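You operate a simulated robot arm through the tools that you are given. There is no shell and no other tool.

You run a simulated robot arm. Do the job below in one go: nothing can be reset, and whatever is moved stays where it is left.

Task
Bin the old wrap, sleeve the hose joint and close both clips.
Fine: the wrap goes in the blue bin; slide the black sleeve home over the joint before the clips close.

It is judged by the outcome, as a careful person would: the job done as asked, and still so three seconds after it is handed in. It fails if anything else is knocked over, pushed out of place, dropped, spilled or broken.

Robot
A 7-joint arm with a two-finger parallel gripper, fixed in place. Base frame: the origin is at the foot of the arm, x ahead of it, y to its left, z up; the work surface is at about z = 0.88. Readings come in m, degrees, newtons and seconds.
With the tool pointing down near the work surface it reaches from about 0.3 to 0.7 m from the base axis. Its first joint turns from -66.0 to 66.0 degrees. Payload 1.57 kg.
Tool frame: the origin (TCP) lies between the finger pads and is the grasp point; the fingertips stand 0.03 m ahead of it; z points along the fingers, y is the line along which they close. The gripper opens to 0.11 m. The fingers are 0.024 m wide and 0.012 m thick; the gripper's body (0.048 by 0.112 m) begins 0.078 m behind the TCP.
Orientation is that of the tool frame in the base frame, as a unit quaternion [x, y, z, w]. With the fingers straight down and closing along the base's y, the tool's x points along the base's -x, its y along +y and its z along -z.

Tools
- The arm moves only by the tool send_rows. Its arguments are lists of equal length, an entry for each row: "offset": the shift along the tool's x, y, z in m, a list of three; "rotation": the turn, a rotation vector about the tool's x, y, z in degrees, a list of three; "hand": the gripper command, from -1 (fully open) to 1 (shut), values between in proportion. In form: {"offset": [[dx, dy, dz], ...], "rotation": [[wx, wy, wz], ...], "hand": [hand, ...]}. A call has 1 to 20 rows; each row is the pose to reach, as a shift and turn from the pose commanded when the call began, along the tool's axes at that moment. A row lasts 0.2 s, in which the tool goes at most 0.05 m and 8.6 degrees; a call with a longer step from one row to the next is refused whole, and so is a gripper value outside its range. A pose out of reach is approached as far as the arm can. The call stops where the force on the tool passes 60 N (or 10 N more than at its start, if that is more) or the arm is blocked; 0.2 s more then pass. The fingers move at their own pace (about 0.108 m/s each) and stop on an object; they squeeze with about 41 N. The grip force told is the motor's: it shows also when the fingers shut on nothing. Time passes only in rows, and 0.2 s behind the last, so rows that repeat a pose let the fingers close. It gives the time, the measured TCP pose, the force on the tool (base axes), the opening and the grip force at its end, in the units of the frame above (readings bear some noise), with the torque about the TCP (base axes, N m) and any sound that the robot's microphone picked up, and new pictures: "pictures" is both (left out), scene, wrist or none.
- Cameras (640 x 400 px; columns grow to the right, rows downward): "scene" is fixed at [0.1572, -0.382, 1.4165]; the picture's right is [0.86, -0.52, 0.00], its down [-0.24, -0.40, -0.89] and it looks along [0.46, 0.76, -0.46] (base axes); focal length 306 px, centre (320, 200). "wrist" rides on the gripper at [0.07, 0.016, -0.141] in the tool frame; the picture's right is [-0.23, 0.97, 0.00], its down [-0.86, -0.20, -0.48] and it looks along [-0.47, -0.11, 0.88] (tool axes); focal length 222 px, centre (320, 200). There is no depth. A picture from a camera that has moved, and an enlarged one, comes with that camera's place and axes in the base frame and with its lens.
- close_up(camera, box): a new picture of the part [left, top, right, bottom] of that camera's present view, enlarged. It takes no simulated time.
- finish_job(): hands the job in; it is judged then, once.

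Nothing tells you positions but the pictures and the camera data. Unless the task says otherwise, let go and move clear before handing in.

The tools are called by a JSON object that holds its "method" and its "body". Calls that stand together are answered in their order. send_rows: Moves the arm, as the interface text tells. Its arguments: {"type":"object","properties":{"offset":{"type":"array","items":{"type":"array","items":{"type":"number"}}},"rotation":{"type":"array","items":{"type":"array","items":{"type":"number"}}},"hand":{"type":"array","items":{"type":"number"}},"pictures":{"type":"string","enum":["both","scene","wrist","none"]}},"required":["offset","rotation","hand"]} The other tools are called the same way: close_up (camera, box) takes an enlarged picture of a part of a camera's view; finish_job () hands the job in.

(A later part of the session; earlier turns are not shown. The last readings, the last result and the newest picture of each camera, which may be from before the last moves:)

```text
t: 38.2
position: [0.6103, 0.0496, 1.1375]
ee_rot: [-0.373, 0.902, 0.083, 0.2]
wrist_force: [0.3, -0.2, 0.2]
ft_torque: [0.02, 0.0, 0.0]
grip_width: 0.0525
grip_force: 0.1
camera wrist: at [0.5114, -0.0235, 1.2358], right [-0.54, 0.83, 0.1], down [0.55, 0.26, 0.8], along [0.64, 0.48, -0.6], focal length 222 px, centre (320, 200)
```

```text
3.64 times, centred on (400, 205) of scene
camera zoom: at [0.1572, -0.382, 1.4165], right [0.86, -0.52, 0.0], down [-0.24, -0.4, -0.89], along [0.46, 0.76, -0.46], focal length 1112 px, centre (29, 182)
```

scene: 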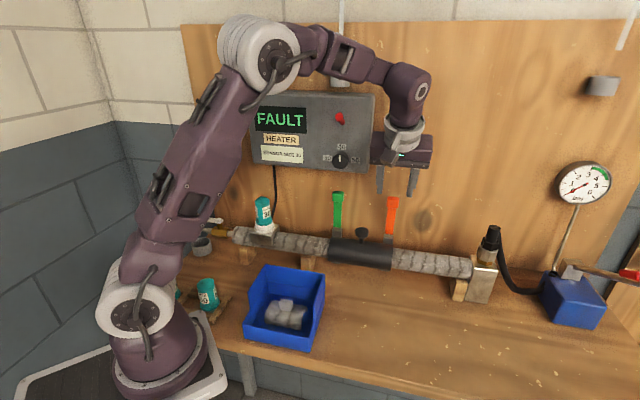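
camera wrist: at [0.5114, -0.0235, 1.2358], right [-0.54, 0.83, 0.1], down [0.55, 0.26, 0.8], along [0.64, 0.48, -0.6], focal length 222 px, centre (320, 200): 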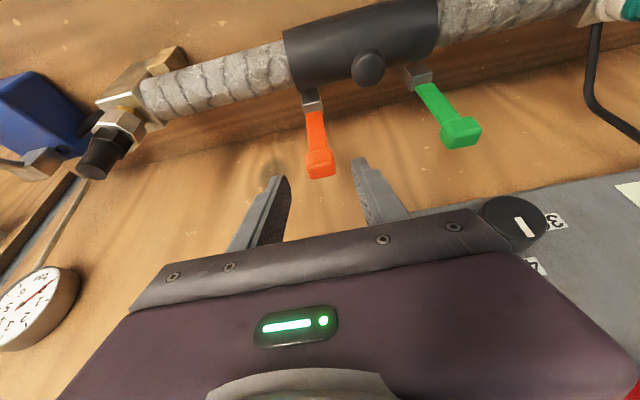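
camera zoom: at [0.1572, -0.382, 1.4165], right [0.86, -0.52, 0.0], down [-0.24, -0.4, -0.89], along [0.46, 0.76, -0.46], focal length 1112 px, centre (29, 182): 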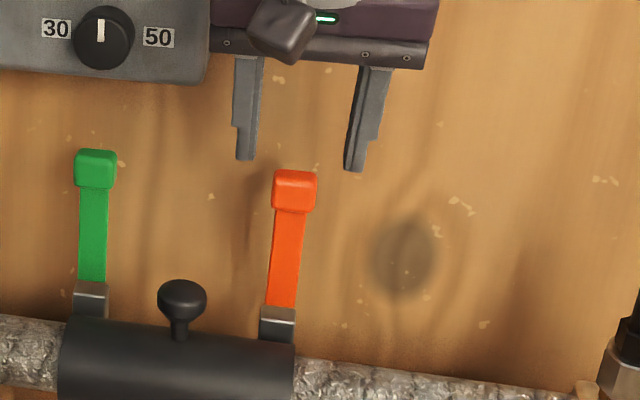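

The orange tip is well centred between the fingers. I'll tilt a bit more (to 40°) so the gripper body stays clear of the control box, then advance onto the tip.

{"method": "send_rows", "body": {"offset": [[0.008, 0, 0.0008], [0.0156, 0, 0.0015]], "rotation": [[0, -7.5, 0], [0, -15, 0]], "hand": [0.05, 0.05], "pictures": "none"}}

{"method": "close_up", "body": {"camera": "wrist", "box": [220, 80, 420, 230]}}

{"method": "close_up", "body": {"camera": "scene", "box": [340, 150, 460, 260]}}

```text
t: 38.8
position: [0.6008, 0.0417, 1.1286]
ee_rot: [-0.359, 0.868, 0.131, 0.317]
wrist_force: [-0.5, 0.5, -0.2]
ft_torque: [-0.01, 0.0, 0.01]
grip_width: 0.0526
grip_force: 0.1
```

```text
2.67 times, centred on (320, 155) of wrist
camera zoom: at [0.4867, -0.048, 1.1923], right [-0.57, 0.81, 0.14], down [0.39, 0.1, 0.92], along [0.73, 0.57, -0.37], focal length 592 px, centre (320, 320)
```

zoom: 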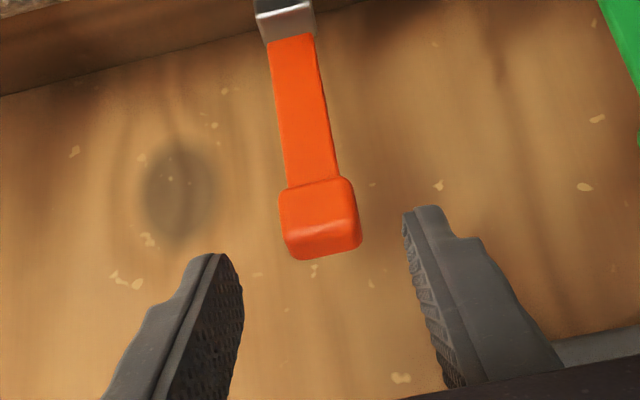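

```text
3.64 times, centred on (400, 205) of scene
camera zoom: at [0.1573, -0.382, 1.4165], right [0.86, -0.52, 0.0], down [-0.24, -0.4, -0.89], along [0.46, 0.76, -0.46], focal length 1112 px, centre (29, 182)
```

zoom: 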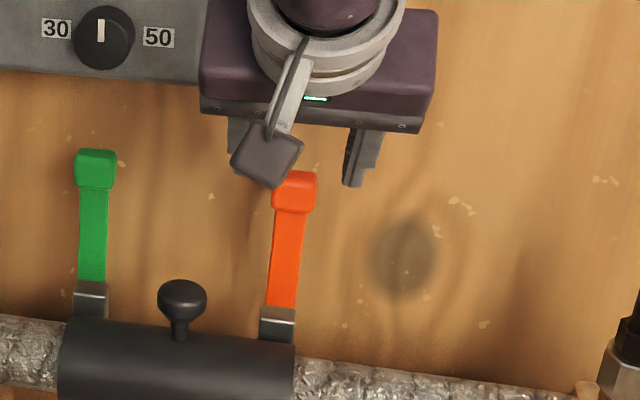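

{"method": "send_rows", "body": {"offset": [[0, 0, 0.015], [0, 0, 0.03], [0, 0, 0.045], [0, 0, 0.05]], "rotation": [[0, 0, 0], [0, 0, 0], [0, 0, 0], [0, 0, 0]], "hand": [0.05, 0.05, 0.05, 0.05], "pictures": "none"}}

{"method": "close_up", "body": {"camera": "wrist", "box": [220, 90, 420, 240]}}

{"method": "close_up", "body": {"camera": "scene", "box": [340, 150, 460, 260]}}

```text
t: 39.8
position: [0.6223, 0.0641, 1.0908]
ee_rot: [-0.36, 0.868, 0.131, 0.316]
wrist_force: [0.7, 0.0, 0.8]
ft_torque: [0.0, -0.04, 0.0]
grip_width: 0.0522
grip_force: 0.0
```

```text
2.67 times, centred on (320, 165) of wrist
camera zoom: at [0.5098, -0.0253, 1.1541], right [-0.57, 0.81, 0.15], down [0.39, 0.1, 0.92], along [0.73, 0.57, -0.37], focal length 592 px, centre (320, 293)
```

zoom: 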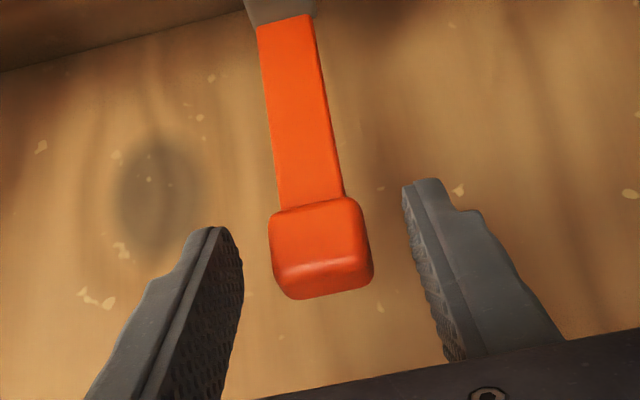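

```text
3.64 times, centred on (400, 205) of scene
camera zoom: at [0.1572, -0.382, 1.4165], right [0.86, -0.52, 0.0], down [-0.24, -0.4, -0.89], along [0.46, 0.76, -0.46], focal length 1112 px, centre (29, 182)
```

zoom: 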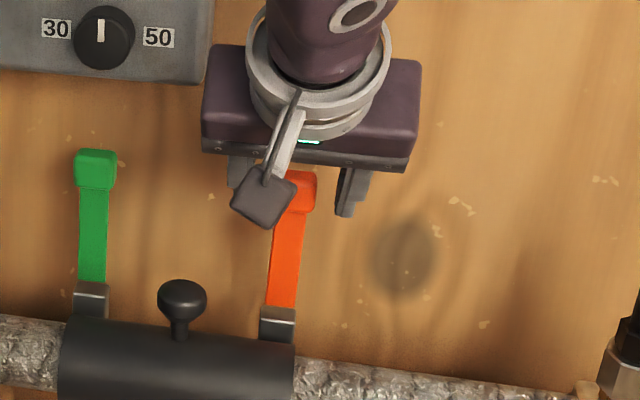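

The orange block sits between the fingers. I'll close on it and then swing the lever forward in small arcs, checking forces.

{"method": "send_rows", "body": {"offset": [[0, 0, 0.003], [0, 0, 0.003], [0, 0, 0.003], [0, 0, 0.003]], "rotation": [[0, 0, 0], [0, 0, 0], [0, 0, 0], [0, 0, 0]], "hand": [0.3, 0.6, 0.7, 0.7], "pictures": "none"}}

{"method": "close_up", "body": {"camera": "wrist", "box": [220, 90, 420, 240]}}

```text
t: 40.8
position: [0.6245, 0.0657, 1.0884]
ee_rot: [-0.36, 0.868, 0.131, 0.316]
wrist_force: [-0.9, 1.8, 0.5]
ft_torque: [0.01, -0.04, 0.0]
grip_width: 0.0271
grip_force: 38.1
```

```text
2.67 times, centred on (320, 165) of wrist
camera zoom: at [0.5107, -0.024, 1.1518], right [-0.57, 0.81, 0.15], down [0.39, 0.1, 0.92], along [0.73, 0.57, -0.37], focal length 592 px, centre (320, 293)
```

zoom: 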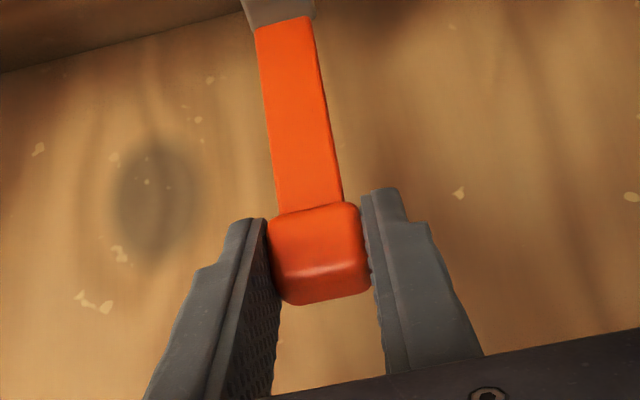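

{"method": "send_rows", "body": {"offset": [[0.0068, 0, -0.0052], [0.0141, 0, -0.0099], [0.0213, 0, -0.0136]], "rotation": [[0, 0, 0], [0, 0, 0], [0, 0, 0]], "hand": [0.7, 0.7, 0.7], "pictures": "none"}}

{"method": "close_up", "body": {"camera": "wrist", "box": [220, 90, 420, 240]}}

{"method": "close_up", "body": {"camera": "scene", "box": [340, 170, 460, 280]}}

```text
t: 41.6
position: [0.6062, 0.0475, 1.0876]
ee_rot: [-0.36, 0.868, 0.13, 0.317]
wrist_force: [9.9, 6.8, 7.4]
ft_torque: [0.94, -0.9, -0.02]
grip_width: 0.0276
grip_force: 37.6
```

```text
2.67 times, centred on (320, 165) of wrist
camera zoom: at [0.4931, -0.0411, 1.1494], right [-0.57, 0.81, 0.14], down [0.38, 0.1, 0.92], along [0.73, 0.57, -0.37], focal length 592 px, centre (320, 293)
```

zoom: 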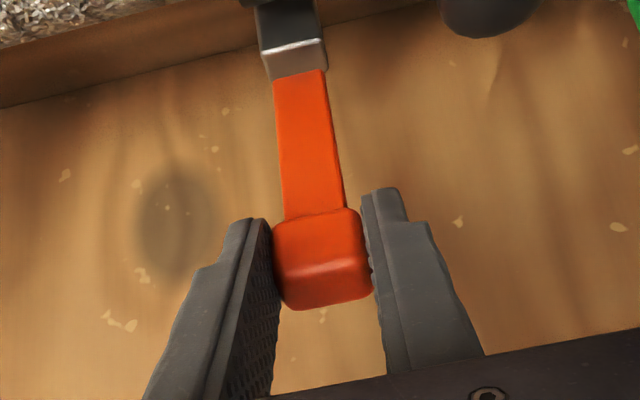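

```text
3.64 times, centred on (400, 225) of scene
camera zoom: at [0.1574, -0.3818, 1.4166], right [0.86, -0.52, 0.0], down [-0.24, -0.4, -0.89], along [0.46, 0.76, -0.46], focal length 1112 px, centre (29, 109)
```

zoom: 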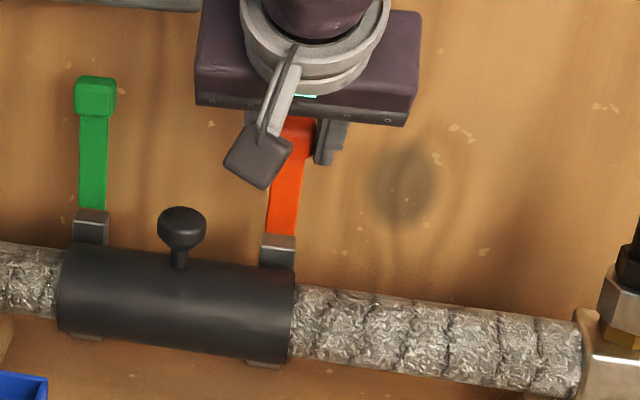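

The lever is swinging forward with modest resistance. I'll continue the arc.

{"method": "send_rows", "body": {"offset": [[0.008, 0, -0.003], [0.016, 0, -0.0056], [0.0242, 0, -0.0076]], "rotation": [[0, 0, 0], [0, 0, 0], [0, 0, 0]], "hand": [0.7, 0.7, 0.7], "pictures": "none"}}

{"method": "close_up", "body": {"camera": "wrist", "box": [220, 90, 420, 240]}}

{"method": "close_up", "body": {"camera": "scene", "box": [340, 170, 460, 280]}}

```text
t: 42.4
position: [0.5903, 0.0312, 1.0767]
ee_rot: [-0.359, 0.868, 0.129, 0.316]
wrist_force: [11.5, 4.4, 4.6]
ft_torque: [0.85, -0.89, -0.05]
grip_width: 0.0272
grip_force: 37.8
```

```text
2.67 times, centred on (320, 165) of wrist
camera zoom: at [0.4764, -0.0582, 1.139], right [-0.57, 0.81, 0.15], down [0.39, 0.1, 0.92], along [0.73, 0.57, -0.37], focal length 592 px, centre (320, 293)
```

zoom: 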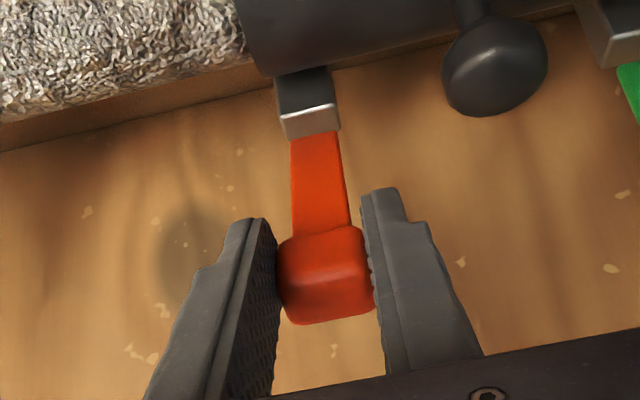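

```text
3.64 times, centred on (400, 225) of scene
camera zoom: at [0.1575, -0.3819, 1.4165], right [0.86, -0.52, 0.0], down [-0.24, -0.4, -0.89], along [0.46, 0.76, -0.46], focal length 1112 px, centre (29, 109)
```

zoom: 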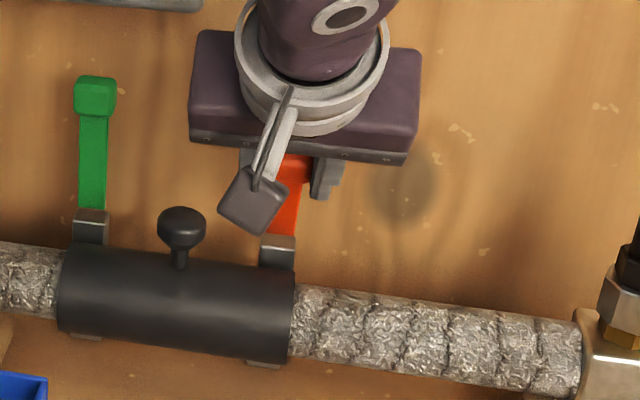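

{"method": "send_rows", "body": {"offset": [[0.0085, 0, -0.001], [0.017, 0, -0.0015], [0.0253, 0, -0.0012], [0.0337, 0, 0.0002], [0.042, 0, 0.0021], [0.05, 0, 0.0043]], "rotation": [[0, 0, 0], [0, 0, 0], [0, 0, 0], [0, 0, 0], [0, 0, 0], [0, 0, 0]], "hand": [0.7, 0.7, 0.7, 0.7, 0.7, 0.7], "pictures": "none"}}

{"method": "close_up", "body": {"camera": "wrist", "box": [220, 90, 420, 240]}}

{"method": "close_up", "body": {"camera": "scene", "box": [340, 170, 460, 280]}}

```text
t: 43.8
position: [0.5651, 0.0048, 1.042]
ee_rot: [-0.36, 0.868, 0.13, 0.316]
wrist_force: [9.6, 2.9, 8.5]
ft_torque: [0.87, -0.9, -0.04]
grip_width: 0.0273
grip_force: 38.0
```

```text
2.67 times, centred on (320, 165) of wrist
camera zoom: at [0.4515, -0.083, 1.1033], right [-0.57, 0.81, 0.14], down [0.39, 0.11, 0.92], along [0.73, 0.57, -0.37], focal length 592 px, centre (320, 293)
```

zoom: 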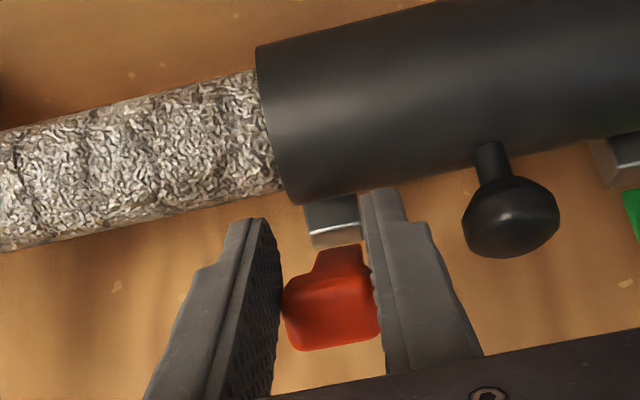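

```text
3.64 times, centred on (400, 225) of scene
camera zoom: at [0.1573, -0.382, 1.4165], right [0.86, -0.52, 0.0], down [-0.24, -0.4, -0.89], along [0.46, 0.76, -0.46], focal length 1112 px, centre (29, 109)
```

zoom: 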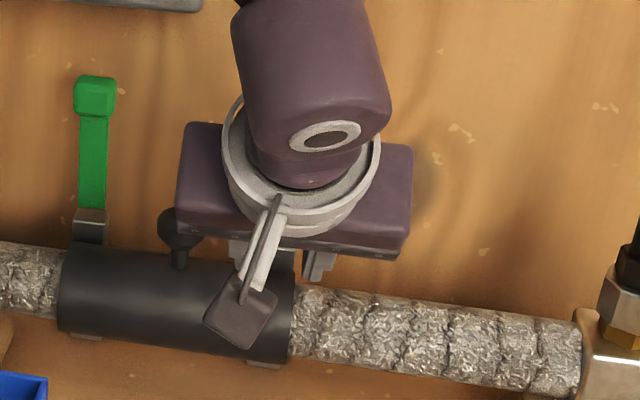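

{"method": "send_rows", "body": {"offset": [[0.0077, 0, 0.0035], [0.0152, 0, 0.0075], [0.0225, 0, 0.0117]], "rotation": [[0, 0, 0], [0, 0, 0], [0, 0, 0]], "hand": [0.7, 0.7, 0.7], "pictures": "none"}}

{"method": "close_up", "body": {"camera": "wrist", "box": [220, 90, 420, 240]}}

{"method": "close_up", "body": {"camera": "scene", "box": [340, 190, 460, 300]}}

```text
t: 44.6
position: [0.5575, -0.001, 1.0158]
ee_rot: [-0.359, 0.868, 0.13, 0.316]
wrist_force: [7.7, -1.1, 10.4]
ft_torque: [0.85, -0.82, -0.08]
grip_width: 0.0273
grip_force: 38.5
```

```text
2.67 times, centred on (320, 165) of wrist
camera zoom: at [0.4442, -0.0904, 1.0799], right [-0.57, 0.81, 0.15], down [0.39, 0.1, 0.92], along [0.73, 0.57, -0.37], focal length 592 px, centre (320, 293)
```

zoom: 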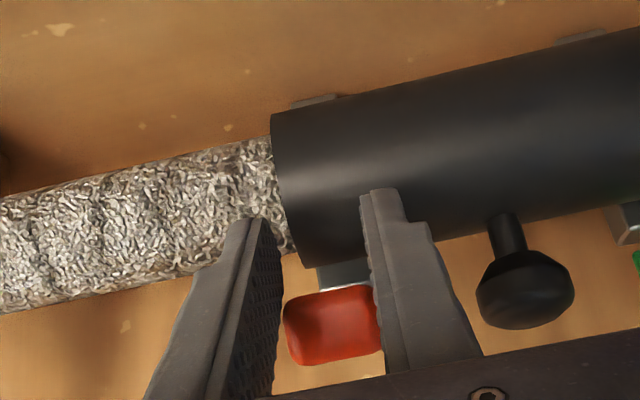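

```text
3.64 times, centred on (400, 245) of scene
camera zoom: at [0.1572, -0.382, 1.4165], right [0.86, -0.52, 0.0], down [-0.24, -0.4, -0.89], along [0.46, 0.76, -0.46], focal length 1112 px, centre (29, 36)
```

zoom: 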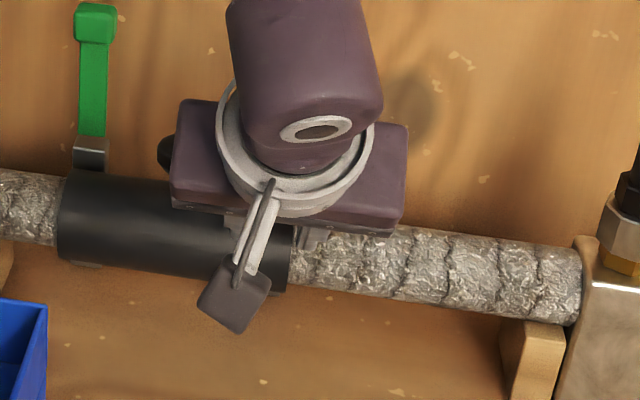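

{"method": "send_rows", "body": {"offset": [[0.0065, 0, 0.0053], [0.0128, 0, 0.011]], "rotation": [[0, 0, 0], [0, 0, 0]], "hand": [0.7, 0.7], "pictures": "none"}}

{"method": "close_up", "body": {"camera": "wrist", "box": [220, 90, 420, 240]}}

{"method": "close_up", "body": {"camera": "scene", "box": [340, 190, 460, 300]}}

```text
t: 45.2
position: [0.5547, -0.005, 1.0006]
ee_rot: [-0.359, 0.869, 0.13, 0.316]
wrist_force: [-7.4, -12.5, 12.5]
ft_torque: [0.81, -0.82, -0.05]
grip_width: 0.0274
grip_force: 37.4
```

```text
2.67 times, centred on (320, 165) of wrist
camera zoom: at [0.4414, -0.0932, 1.0629], right [-0.56, 0.81, 0.15], down [0.39, 0.1, 0.92], along [0.73, 0.57, -0.37], focal length 592 px, centre (320, 293)
```

zoom: 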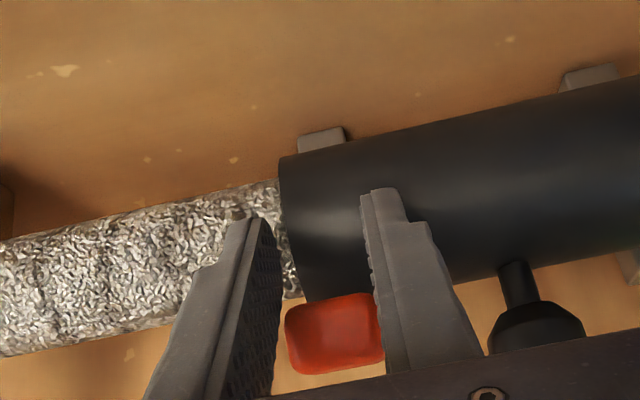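

```text
3.64 times, centred on (400, 245) of scene
camera zoom: at [0.1568, -0.3824, 1.4165], right [0.86, -0.52, 0.0], down [-0.24, -0.4, -0.89], along [0.46, 0.76, -0.46], focal length 1112 px, centre (29, 36)
```

zoom: 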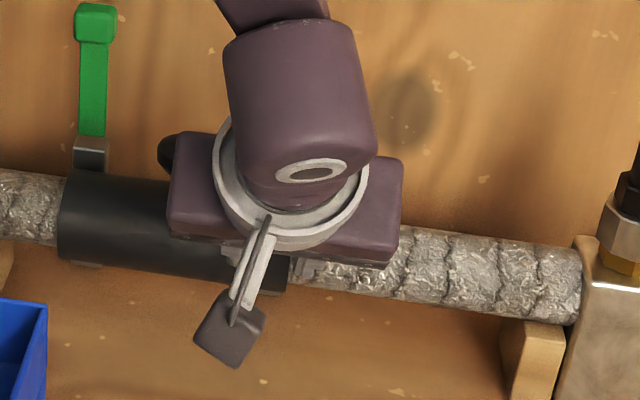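

{"method": "send_rows", "body": {"offset": [[0.004, 0, 0.0018], [0.0085, 0, 0.0042]], "rotation": [[0, 0, 0], [0, 0, 0]], "hand": [0.7, 0.7], "pictures": "none"}}

{"method": "close_up", "body": {"camera": "wrist", "box": [220, 90, 420, 240]}}

```text
t: 45.8
position: [0.5524, -0.0057, 0.9926]
ee_rot: [-0.36, 0.868, 0.13, 0.317]
wrist_force: [11.0, 2.6, 10.0]
ft_torque: [0.84, -0.7, 0.01]
grip_width: 0.0273
grip_force: 38.3
```

```text
2.67 times, centred on (320, 165) of wrist
camera zoom: at [0.4403, -0.0943, 1.0545], right [-0.57, 0.81, 0.15], down [0.38, 0.1, 0.92], along [0.73, 0.58, -0.37], focal length 592 px, centre (320, 293)
```

zoom: 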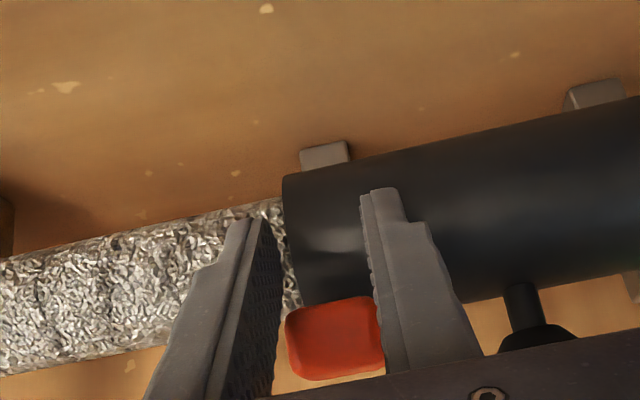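

{"method": "send_rows", "body": {"offset": [[0.0026, 0, 0.0031], [0.0051, 0, 0.0061]], "rotation": [[0, 0, 0], [0, 0, 0]], "hand": [0.7, 0.7], "pictures": "both"}}

{"method": "close_up", "body": {"camera": "wrist", "box": [220, 90, 420, 240]}}

{"method": "close_up", "body": {"camera": "scene", "box": [340, 190, 460, 300]}}

```text
t: 46.4
position: [0.5524, -0.006, 0.9836]
ee_rot: [-0.359, 0.868, 0.13, 0.316]
wrist_force: [6.4, -2.3, 10.8]
ft_torque: [0.79, -0.75, -0.04]
grip_width: 0.0272
grip_force: 37.6
camera wrist: at [0.4396, -0.0949, 1.0463], right [-0.57, 0.81, 0.15], down [0.39, 0.11, 0.92], along [0.73, 0.57, -0.37], focal length 222 px, centre (320, 200)
```

scene: 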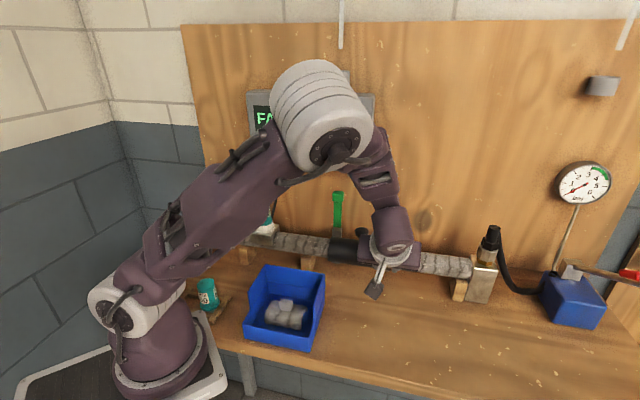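
wrist: 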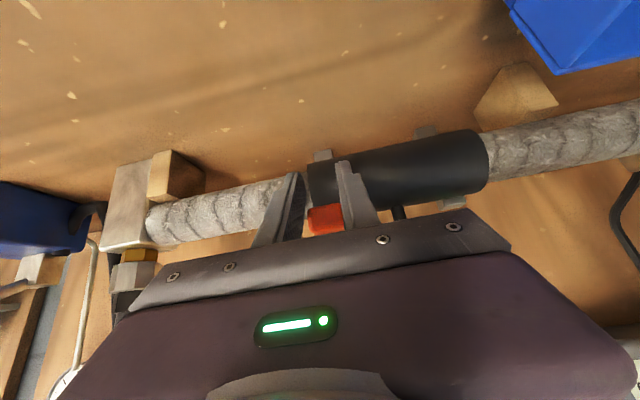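

```text
2.67 times, centred on (320, 165) of wrist
camera zoom: at [0.4396, -0.0949, 1.0463], right [-0.57, 0.81, 0.15], down [0.39, 0.11, 0.92], along [0.73, 0.57, -0.37], focal length 592 px, centre (320, 293)
```

zoom: 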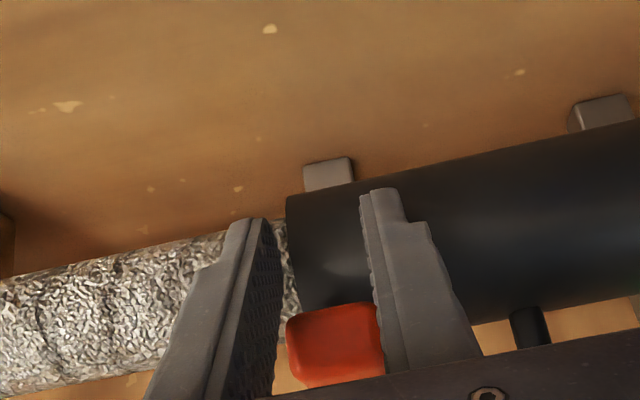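

```text
3.64 times, centred on (400, 245) of scene
camera zoom: at [0.1572, -0.3821, 1.4165], right [0.86, -0.52, 0.0], down [-0.24, -0.4, -0.89], along [0.46, 0.76, -0.46], focal length 1112 px, centre (29, 36)
```

zoom: 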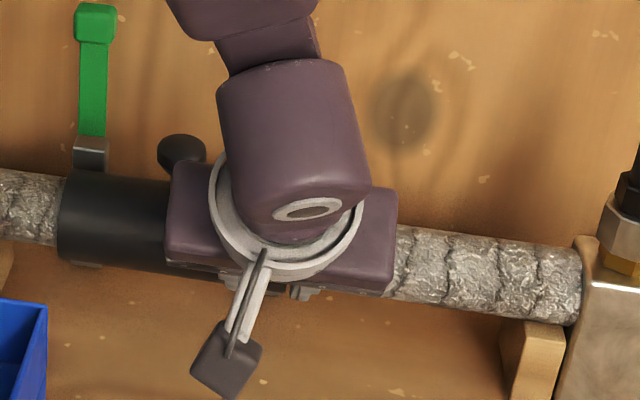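

The lever has come forward to roughly 80°, but the block is slipping upward in the pads. I'll open the fingers to see whether the lever stays there; if it does, I can press it down from above.

{"method": "send_rows", "body": {"offset": [[0, 0, 0], [0, 0, 0]], "rotation": [[0, 0, 0], [0, 0, 0]], "hand": [0.2, 0.1], "pictures": "none"}}

{"method": "close_up", "body": {"camera": "wrist", "box": [200, 70, 440, 250]}}

{"method": "close_up", "body": {"camera": "scene", "box": [340, 170, 460, 290]}}

```text
t: 47.0
position: [0.5521, -0.0054, 0.9835]
ee_rot: [-0.36, 0.868, 0.131, 0.316]
wrist_force: [-0.3, 0.4, 0.2]
ft_torque: [-0.02, 0.01, 0.0]
grip_width: 0.0496
grip_force: 0.1
```

```text
2.22 times, centred on (320, 160) of wrist
camera zoom: at [0.4393, -0.0946, 1.0461], right [-0.57, 0.81, 0.15], down [0.39, 0.1, 0.92], along [0.73, 0.58, -0.37], focal length 494 px, centre (320, 289)
```

zoom: 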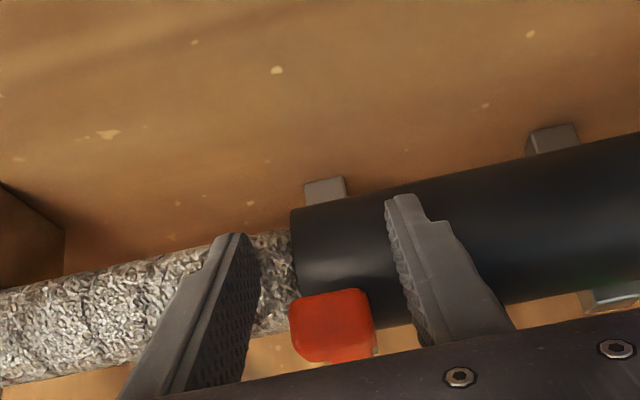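

```text
3.33 times, centred on (400, 230) of scene
camera zoom: at [0.1572, -0.382, 1.4165], right [0.86, -0.52, 0.0], down [-0.24, -0.4, -0.89], along [0.46, 0.76, -0.46], focal length 1020 px, centre (53, 100)
```

zoom: 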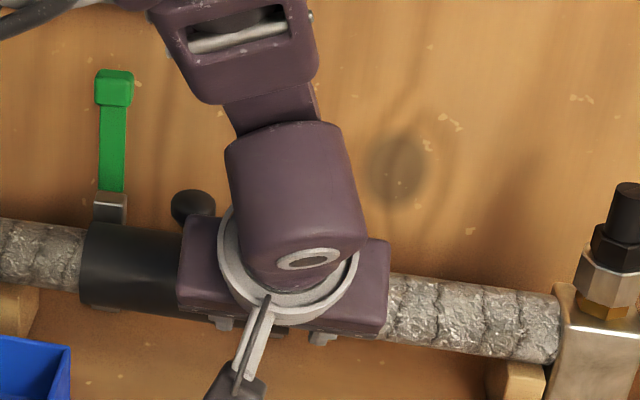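

The lever stays where I left it, so it can be pressed down from above. I'll back out and look at it.

{"method": "send_rows", "body": {"offset": [[0, 0, -0.025], [0, 0, -0.05], [0, 0, -0.08], [0, 0, -0.11]], "rotation": [[0, 0, 0], [0, 0, 0], [0, 0, 0], [0, 0, 0]], "hand": [0.1, 0.1, 0.1, 0.1], "pictures": "both"}}

{"method": "close_up", "body": {"camera": "wrist", "box": [220, 80, 440, 230]}}

{"method": "close_up", "body": {"camera": "scene", "box": [320, 180, 440, 290]}}

```text
t: 48.0
position: [0.5008, -0.0549, 1.0672]
ee_rot: [-0.359, 0.868, 0.131, 0.316]
wrist_force: [0.0, -0.5, 0.4]
ft_torque: [0.05, 0.01, 0.04]
grip_width: 0.0494
grip_force: 0.1
camera wrist: at [0.3886, -0.1451, 1.1312], right [-0.57, 0.81, 0.15], down [0.39, 0.1, 0.92], along [0.73, 0.57, -0.37], focal length 222 px, centre (320, 200)
```

scene: 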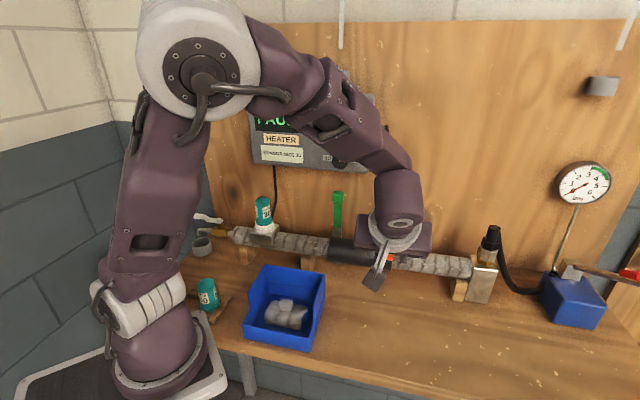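
wrist: 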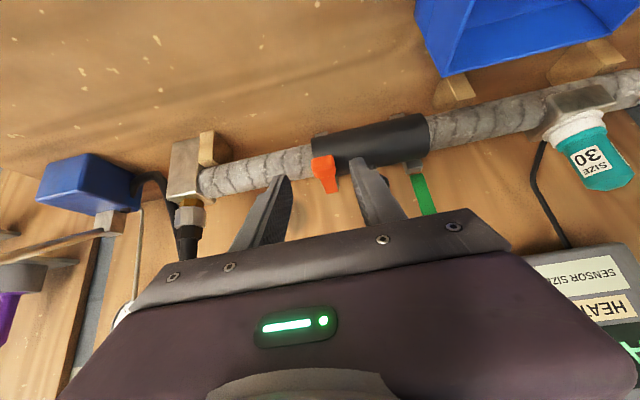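

```text
2.67 times, centred on (330, 155) of wrist
camera zoom: at [0.3886, -0.1451, 1.1312], right [-0.57, 0.81, 0.15], down [0.39, 0.1, 0.92], along [0.73, 0.57, -0.37], focal length 592 px, centre (293, 320)
```

zoom: 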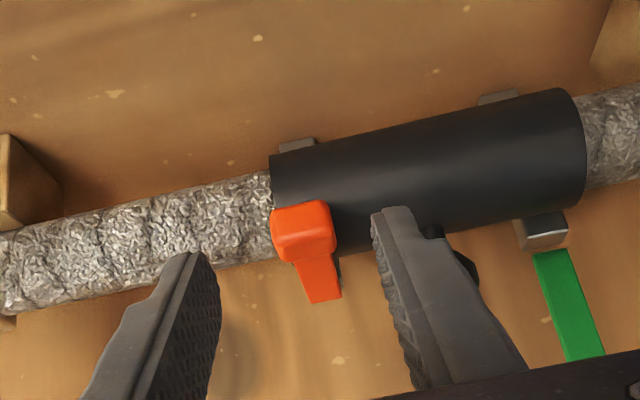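

```text
3.64 times, centred on (380, 235) of scene
camera zoom: at [0.1572, -0.382, 1.4165], right [0.86, -0.52, 0.0], down [-0.24, -0.4, -0.89], along [0.46, 0.76, -0.46], focal length 1112 px, centre (102, 73)
```

zoom: 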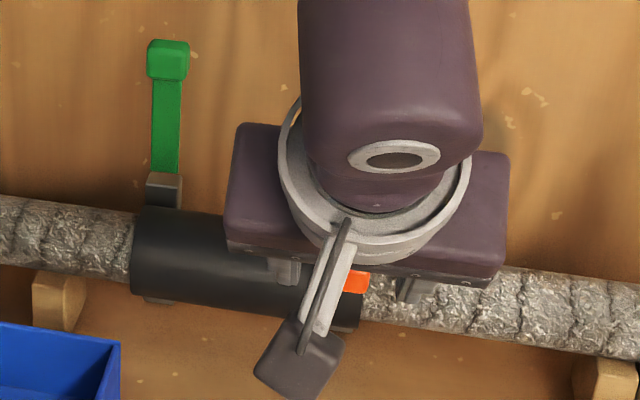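

The orange lever rests at about 80°, its block at n ≈ 0.40, z ≈ 1.00, just above the sleeve. I'll bring the closed fingers vertically over the block to press it down.

{"method": "send_rows", "body": {"offset": [[-0.0164, 0, 0.0078], [-0.0329, 0, 0.0156], [-0.0493, 0, 0.0234], [-0.0658, -0.001, 0.0312], [-0.0822, -0.001, 0.039]], "rotation": [[0, 8, 0], [0, 16, 0], [0, 24, 0], [0, 32, 0], [0, 40, 0]], "hand": [0.5, 0.9, 0.95, 0.95, 0.95], "pictures": "both"}}

{"method": "close_up", "body": {"camera": "wrist", "box": [220, 80, 440, 230]}}

{"method": "close_up", "body": {"camera": "scene", "box": [330, 180, 430, 280]}}

```text
t: 49.2
position: [0.566, 0.0044, 1.0923]
ee_rot: [-0.382, 0.924, -0.002, -0.001]
wrist_force: [0.3, 0.0, 0.0]
ft_torque: [-0.03, 0.01, 0.02]
grip_width: 0.0025
grip_force: 0.1
camera wrist: at [0.5056, -0.0306, 1.2322], right [-0.53, 0.85, 0.0], down [0.75, 0.46, 0.48], along [0.41, 0.25, -0.88], focal length 222 px, centre (320, 200)
```

scene: 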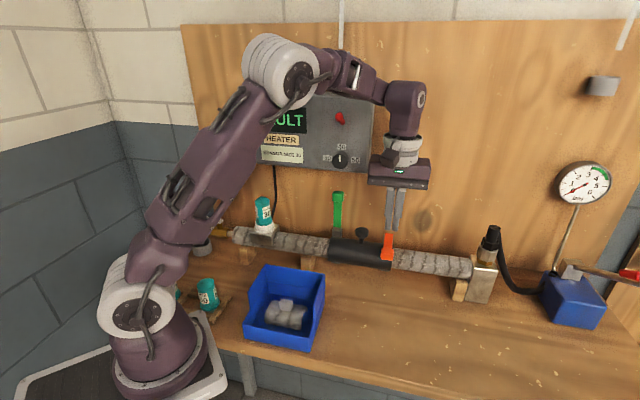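
wrist: 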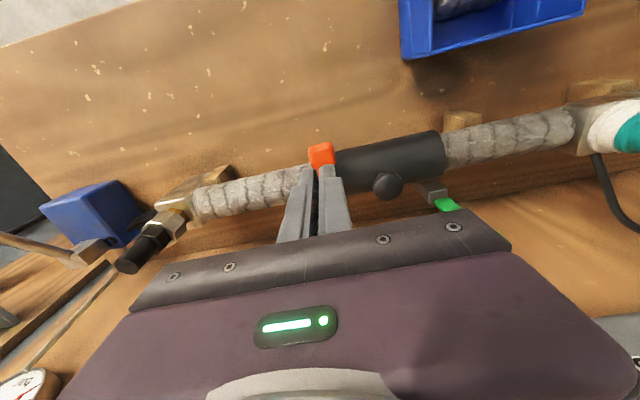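

```text
2.67 times, centred on (330, 155) of wrist
camera zoom: at [0.5056, -0.0306, 1.2322], right [-0.53, 0.85, 0.0], down [0.75, 0.46, 0.48], along [0.41, 0.25, -0.88], focal length 592 px, centre (293, 320)
```

zoom: 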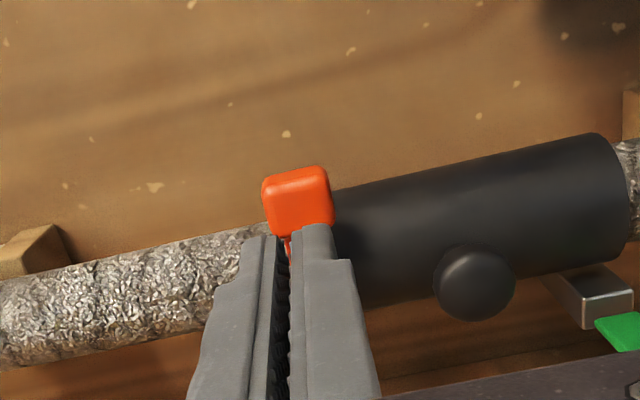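

```text
4.00 times, centred on (380, 230) of scene
camera zoom: at [0.1572, -0.382, 1.4165], right [0.86, -0.52, 0.0], down [-0.24, -0.4, -0.89], along [0.46, 0.76, -0.46], focal length 1223 px, centre (80, 80)
```

zoom: 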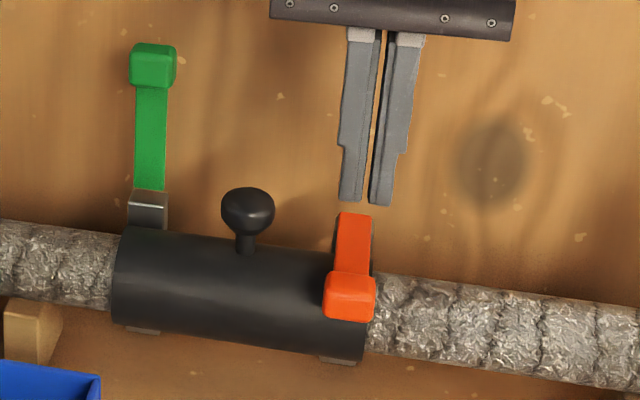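

The orange lever leans over the sleeve with its block at about n = 0.409, z = 0.997, directly below the fingertips. I'll press down in small steps.

{"method": "send_rows", "body": {"offset": [[0, 0.001, 0.02], [-0.003, 0.002, 0.04], [-0.003, 0.002, 0.05], [-0.003, 0.002, 0.055]], "rotation": [[0, 0, 0], [0, 0, 0], [0, 0, 0], [0, 0, 0]], "hand": [1, 1, 1, 1], "pictures": "none"}}

{"method": "close_up", "body": {"camera": "scene", "box": [330, 180, 430, 280]}}

{"method": "close_up", "body": {"camera": "wrist", "box": [220, 80, 440, 230]}}

```text
t: 50.2
position: [0.5671, 0.0095, 1.0353]
ee_rot: [-0.383, 0.924, 0.0, 0.0]
wrist_force: [0.1, -0.1, -0.2]
ft_torque: [-0.01, 0.0, 0.0]
grip_width: 0.0
grip_force: 21.6
```

```text
4.00 times, centred on (380, 230) of scene
camera zoom: at [0.1572, -0.382, 1.4165], right [0.86, -0.52, 0.0], down [-0.24, -0.4, -0.89], along [0.46, 0.76, -0.46], focal length 1223 px, centre (80, 80)
```

zoom: 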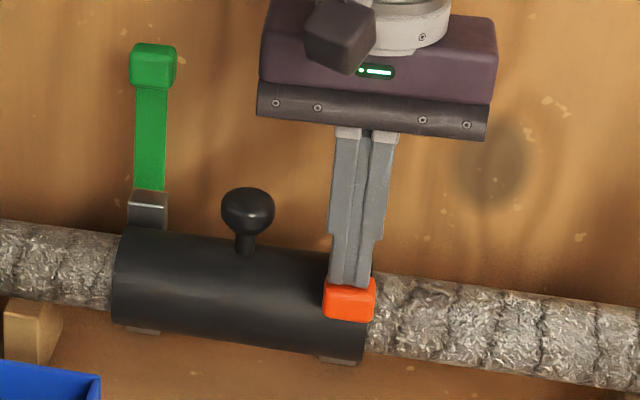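

```text
2.67 times, centred on (330, 155) of wrist
camera zoom: at [0.5058, -0.0265, 1.1763], right [-0.53, 0.85, 0.0], down [0.75, 0.46, 0.48], along [0.41, 0.25, -0.88], focal length 592 px, centre (293, 320)
```

zoom: 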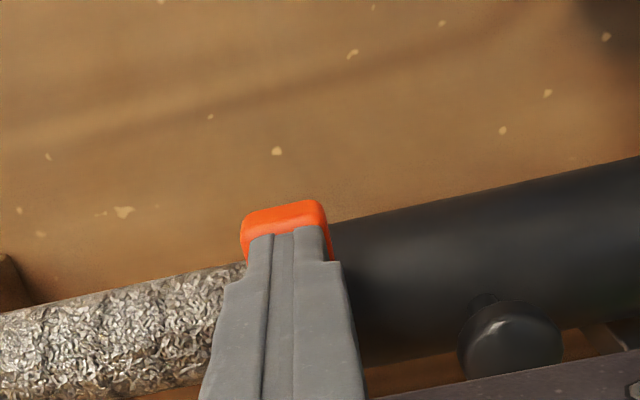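

{"method": "send_rows", "body": {"offset": [[0, 0, 0.003], [0, 0, 0.006], [0, 0, 0.008]], "rotation": [[0, 0, 0], [0, 0, 0], [0, 0, 0]], "hand": [1, 1, 1], "pictures": "none"}}

{"method": "close_up", "body": {"camera": "scene", "box": [330, 180, 430, 280]}}

```text
t: 51.2
position: [0.5665, 0.0105, 1.033]
ee_rot: [-0.383, 0.924, 0.0, 0.002]
wrist_force: [-13.1, 0.5, 29.1]
ft_torque: [-0.19, 0.65, -0.1]
grip_width: 0.0002
grip_force: 21.8
stopped in row 3: the force on the tool passed its limit at 62 N (the readings are from after the stop); the commanded pose is now the measured one
```

```text
4.00 times, centred on (380, 230) of scene
camera zoom: at [0.1563, -0.382, 1.4166], right [0.86, -0.52, 0.0], down [-0.24, -0.4, -0.89], along [0.46, 0.76, -0.46], focal length 1223 px, centre (80, 80)
```

zoom: 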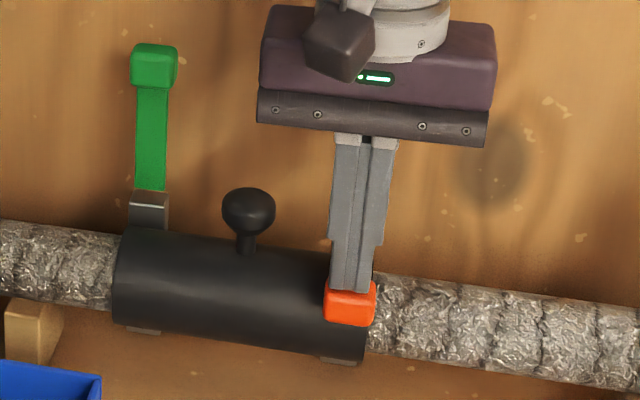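

Pressing hit a firm stop (62 N) after about 3 mm. I'll lift off and inspect the orange clip's position.

{"method": "send_rows", "body": {"offset": [[0, 0, -0.01], [0, 0, -0.04], [0.03, 0, -0.06], [0.06, 0, -0.08]], "rotation": [[0, 0, 0], [0, 0, 0], [0, 0, 0], [0, 0, 0]], "hand": [1, 1, 1, 1], "pictures": "both"}}

{"method": "close_up", "body": {"camera": "scene", "box": [350, 200, 420, 280]}}

{"method": "close_up", "body": {"camera": "wrist", "box": [250, 120, 400, 240]}}

```text
t: 52.2
position: [0.5231, -0.0322, 1.1113]
ee_rot: [-0.382, 0.924, -0.001, 0.0]
wrist_force: [-0.2, -0.9, -0.6]
ft_torque: [0.0, -0.01, 0.02]
grip_width: 0.0
grip_force: 21.9
camera wrist: at [0.4627, -0.069, 1.2513], right [-0.53, 0.85, 0.0], down [0.74, 0.46, 0.48], along [0.41, 0.25, -0.88], focal length 222 px, centre (320, 200)
```

scene: 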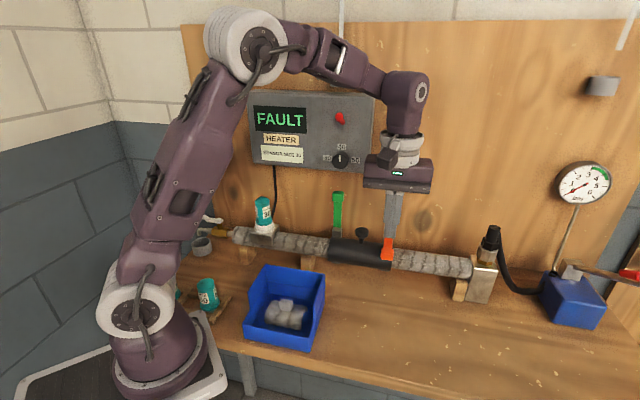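
wrist: 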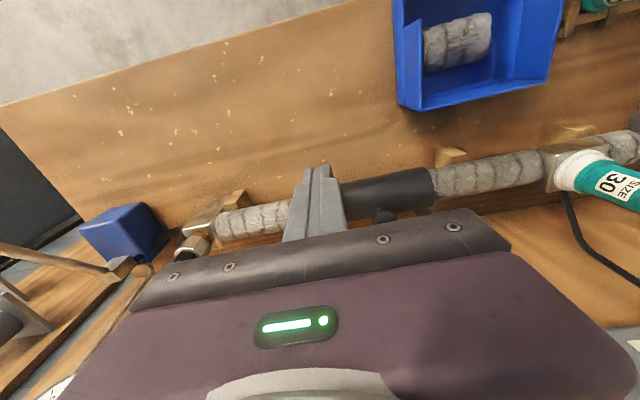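

```text
5.00 times, centred on (385, 240) of scene
camera zoom: at [0.1572, -0.382, 1.4165], right [0.86, -0.52, 0.0], down [-0.24, -0.4, -0.89], along [0.46, 0.76, -0.46], focal length 1529 px, centre (-5, 0)
```

zoom: 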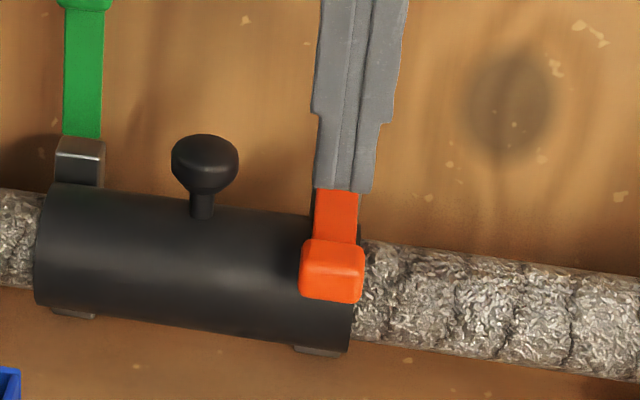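

```text
3.33 times, centred on (325, 180) of wrist
camera zoom: at [0.4627, -0.069, 1.2513], right [-0.53, 0.85, 0.0], down [0.74, 0.46, 0.48], along [0.41, 0.25, -0.88], focal length 740 px, centre (303, 267)
```

zoom: 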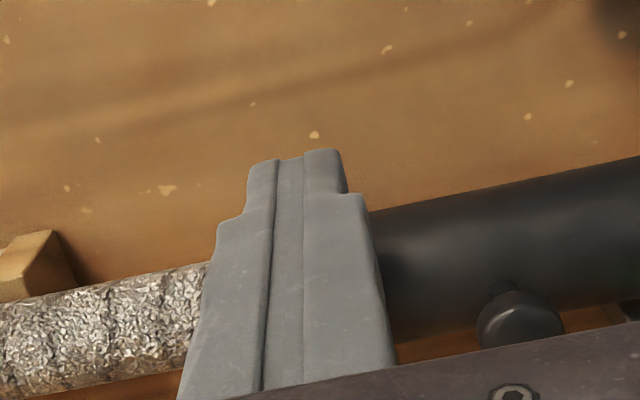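

The block didn't move, so the orange lever appears to be at its end stop. I'll take a low, nearly horizontal view from the front to check how it sits on the sleeve.

{"method": "send_rows", "body": {"offset": [[0.02, 0.004, 0], [0.035, 0.012, 0.005], [0.046, 0.02, 0.015], [0.055, 0.028, 0.03], [0.06, 0.03, 0.05], [0.06, 0.03, 0.07], [0.06, 0.03, 0.09]], "rotation": [[0, -8, 0], [0, -16, 0], [0, -24, 0], [0, -32, 0], [0, -40, 0], [0, -48, 0], [0, -56, 0]], "hand": [0, -0.5, -0.5, -0.5, -0.5, -0.5, -0.5], "pictures": "both"}}

{"method": "close_up", "body": {"camera": "wrist", "box": [220, 80, 440, 230]}}

```text
t: 53.8
position: [0.4615, -0.0538, 1.0219]
ee_rot: [-0.337, 0.815, 0.178, 0.436]
wrist_force: [-0.3, 0.4, -0.2]
ft_torque: [0.02, 0.0, 0.04]
grip_width: 0.0825
grip_force: 0.0
camera wrist: at [0.3396, -0.1513, 1.0407], right [-0.6, 0.78, 0.19], down [0.19, -0.08, 0.98], along [0.78, 0.62, -0.1], focal length 222 px, centre (320, 200)
```

scene: 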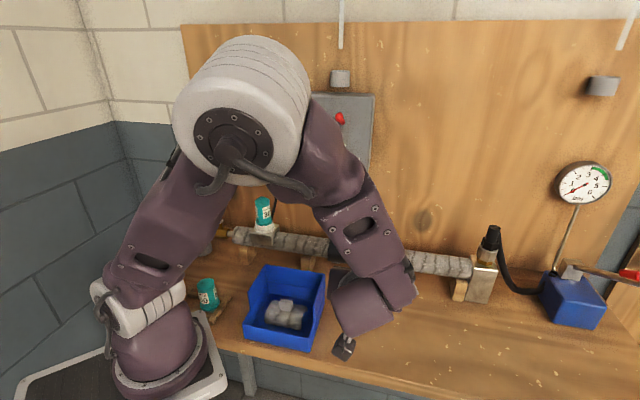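
wrist: 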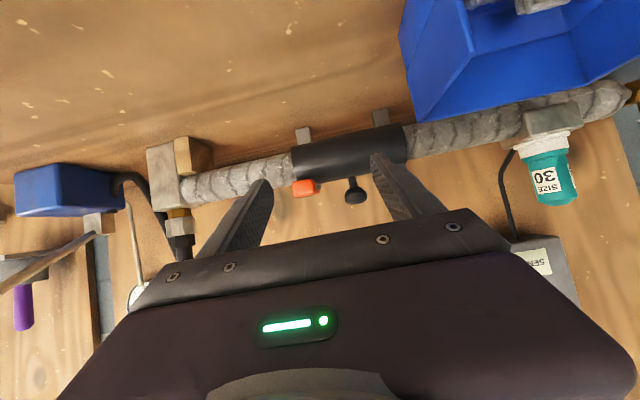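

```text
2.67 times, centred on (330, 155) of wrist
camera zoom: at [0.3396, -0.1513, 1.0407], right [-0.6, 0.78, 0.19], down [0.19, -0.08, 0.98], along [0.78, 0.62, -0.1], focal length 592 px, centre (293, 320)
```

zoom: 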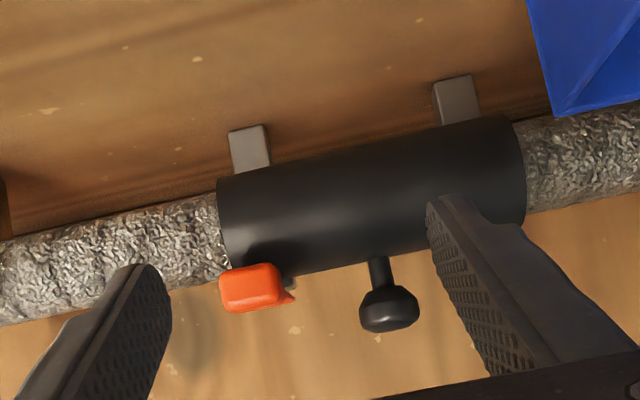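

The orange lever lies flat over the top of the sleeve, resting against it, so it looks closed. Next I'll go up and over to a pre-grasp above the green lever's tip.

{"method": "send_rows", "body": {"offset": [[-0.0225, 0.01, -0.0124], [-0.045, 0.03, -0.0248], [-0.0676, 0.055, -0.0371], [-0.0902, 0.08, -0.0495], [-0.1127, 0.1004, -0.0619], [-0.1266, 0.1004, -0.0343], [-0.1405, 0.1004, -0.0068], [-0.1544, 0.1004, 0.0208], [-0.1683, 0.1004, 0.0483], [-0.1822, 0.1004, 0.0759]], "rotation": [[0, 0, 0], [0, 4, 0], [0, 8, 0], [0, 12, 0], [0, 16, 0], [0, 16, 0], [0, 16, 0], [0, 16, 0], [0, 16, 0], [0, 16, 0]], "hand": [-0.5, -0.3, 0.05, 0.05, 0.05, 0.05, 0.05, 0.05, 0.05, 0.05], "pictures": "both"}}

{"method": "close_up", "body": {"camera": "wrist", "box": [220, 80, 420, 230]}}

{"method": "close_up", "body": {"camera": "scene", "box": [290, 150, 430, 280]}}

```text
t: 56.0
position: [0.5065, 0.1345, 1.1302]
ee_rot: [-0.36, 0.867, 0.13, 0.318]
wrist_force: [-0.3, 0.4, 0.0]
ft_torque: [-0.01, -0.02, -0.02]
grip_width: 0.0522
grip_force: 0.0
camera wrist: at [0.3926, 0.0448, 1.1915], right [-0.57, 0.81, 0.14], down [0.38, 0.1, 0.92], along [0.73, 0.57, -0.37], focal length 222 px, centre (320, 200)
```

scene: 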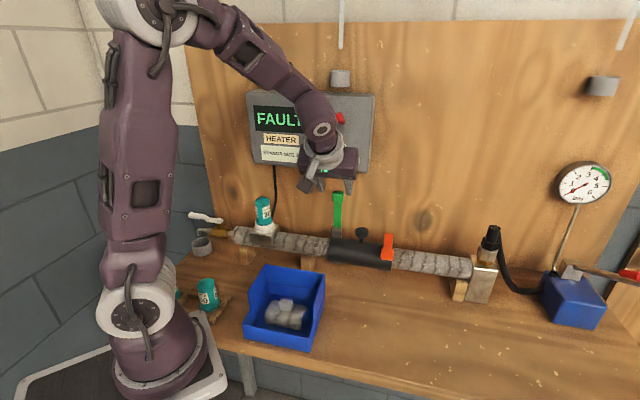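
wrist: 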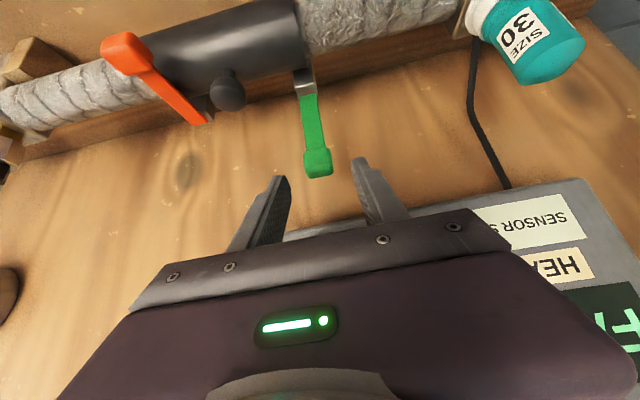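

```text
2.67 times, centred on (320, 155) of wrist
camera zoom: at [0.3926, 0.0448, 1.1915], right [-0.57, 0.81, 0.14], down [0.38, 0.1, 0.92], along [0.73, 0.57, -0.37], focal length 592 px, centre (320, 320)
```

zoom: 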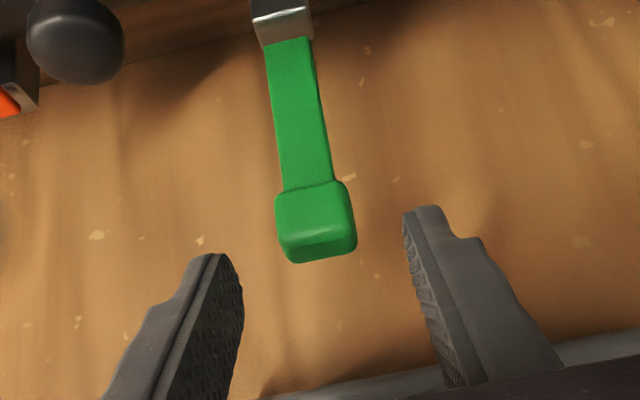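

```text
3.08 times, centred on (360, 215) of scene
camera zoom: at [0.1572, -0.382, 1.4165], right [0.86, -0.52, 0.0], down [-0.24, -0.4, -0.89], along [0.46, 0.76, -0.46], focal length 941 px, centre (197, 154)
```

zoom: 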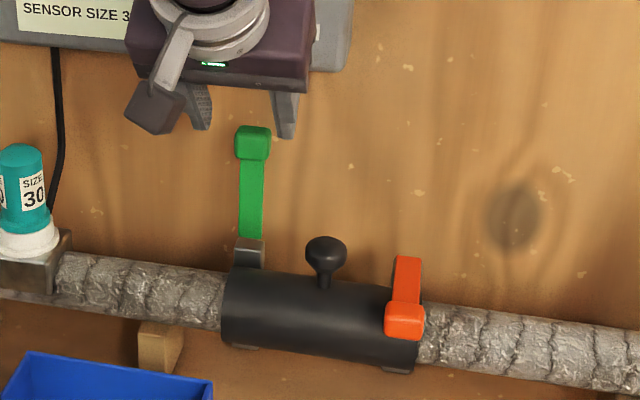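

{"method": "close_up", "body": {"camera": "wrist", "box": [80, 10, 280, 150]}}

{"method": "close_up", "body": {"camera": "scene", "box": [360, 215, 420, 275]}}

```text
2.86 times, centred on (180, 80) of wrist
camera zoom: at [0.3926, 0.0448, 1.1915], right [-0.57, 0.81, 0.14], down [0.38, 0.1, 0.92], along [0.73, 0.57, -0.37], focal length 635 px, centre (720, 543)
```

zoom: 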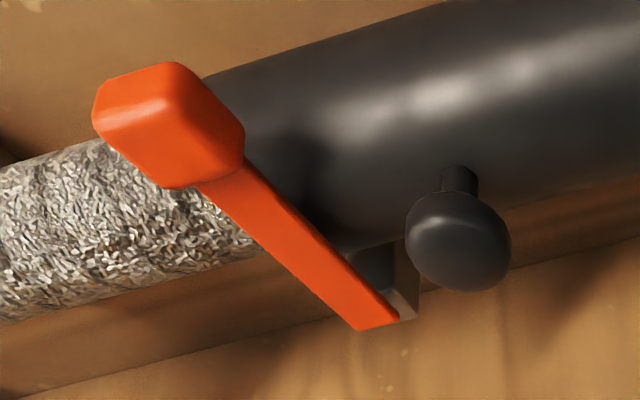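

```text
6.67 times, centred on (390, 245) of scene
camera zoom: at [0.1572, -0.382, 1.4165], right [0.86, -0.52, 0.0], down [-0.24, -0.4, -0.89], along [0.46, 0.76, -0.46], focal length 2039 px, centre (-147, -100)
```

zoom: 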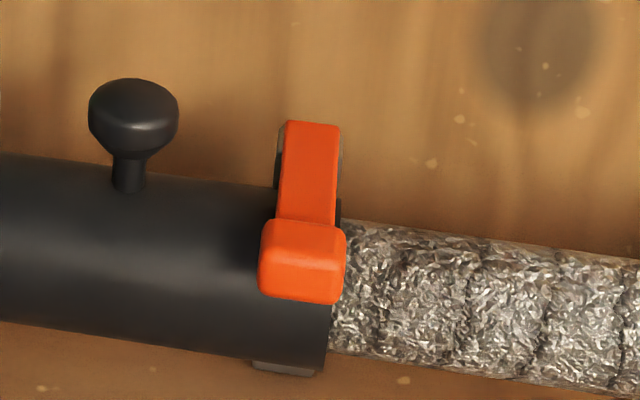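

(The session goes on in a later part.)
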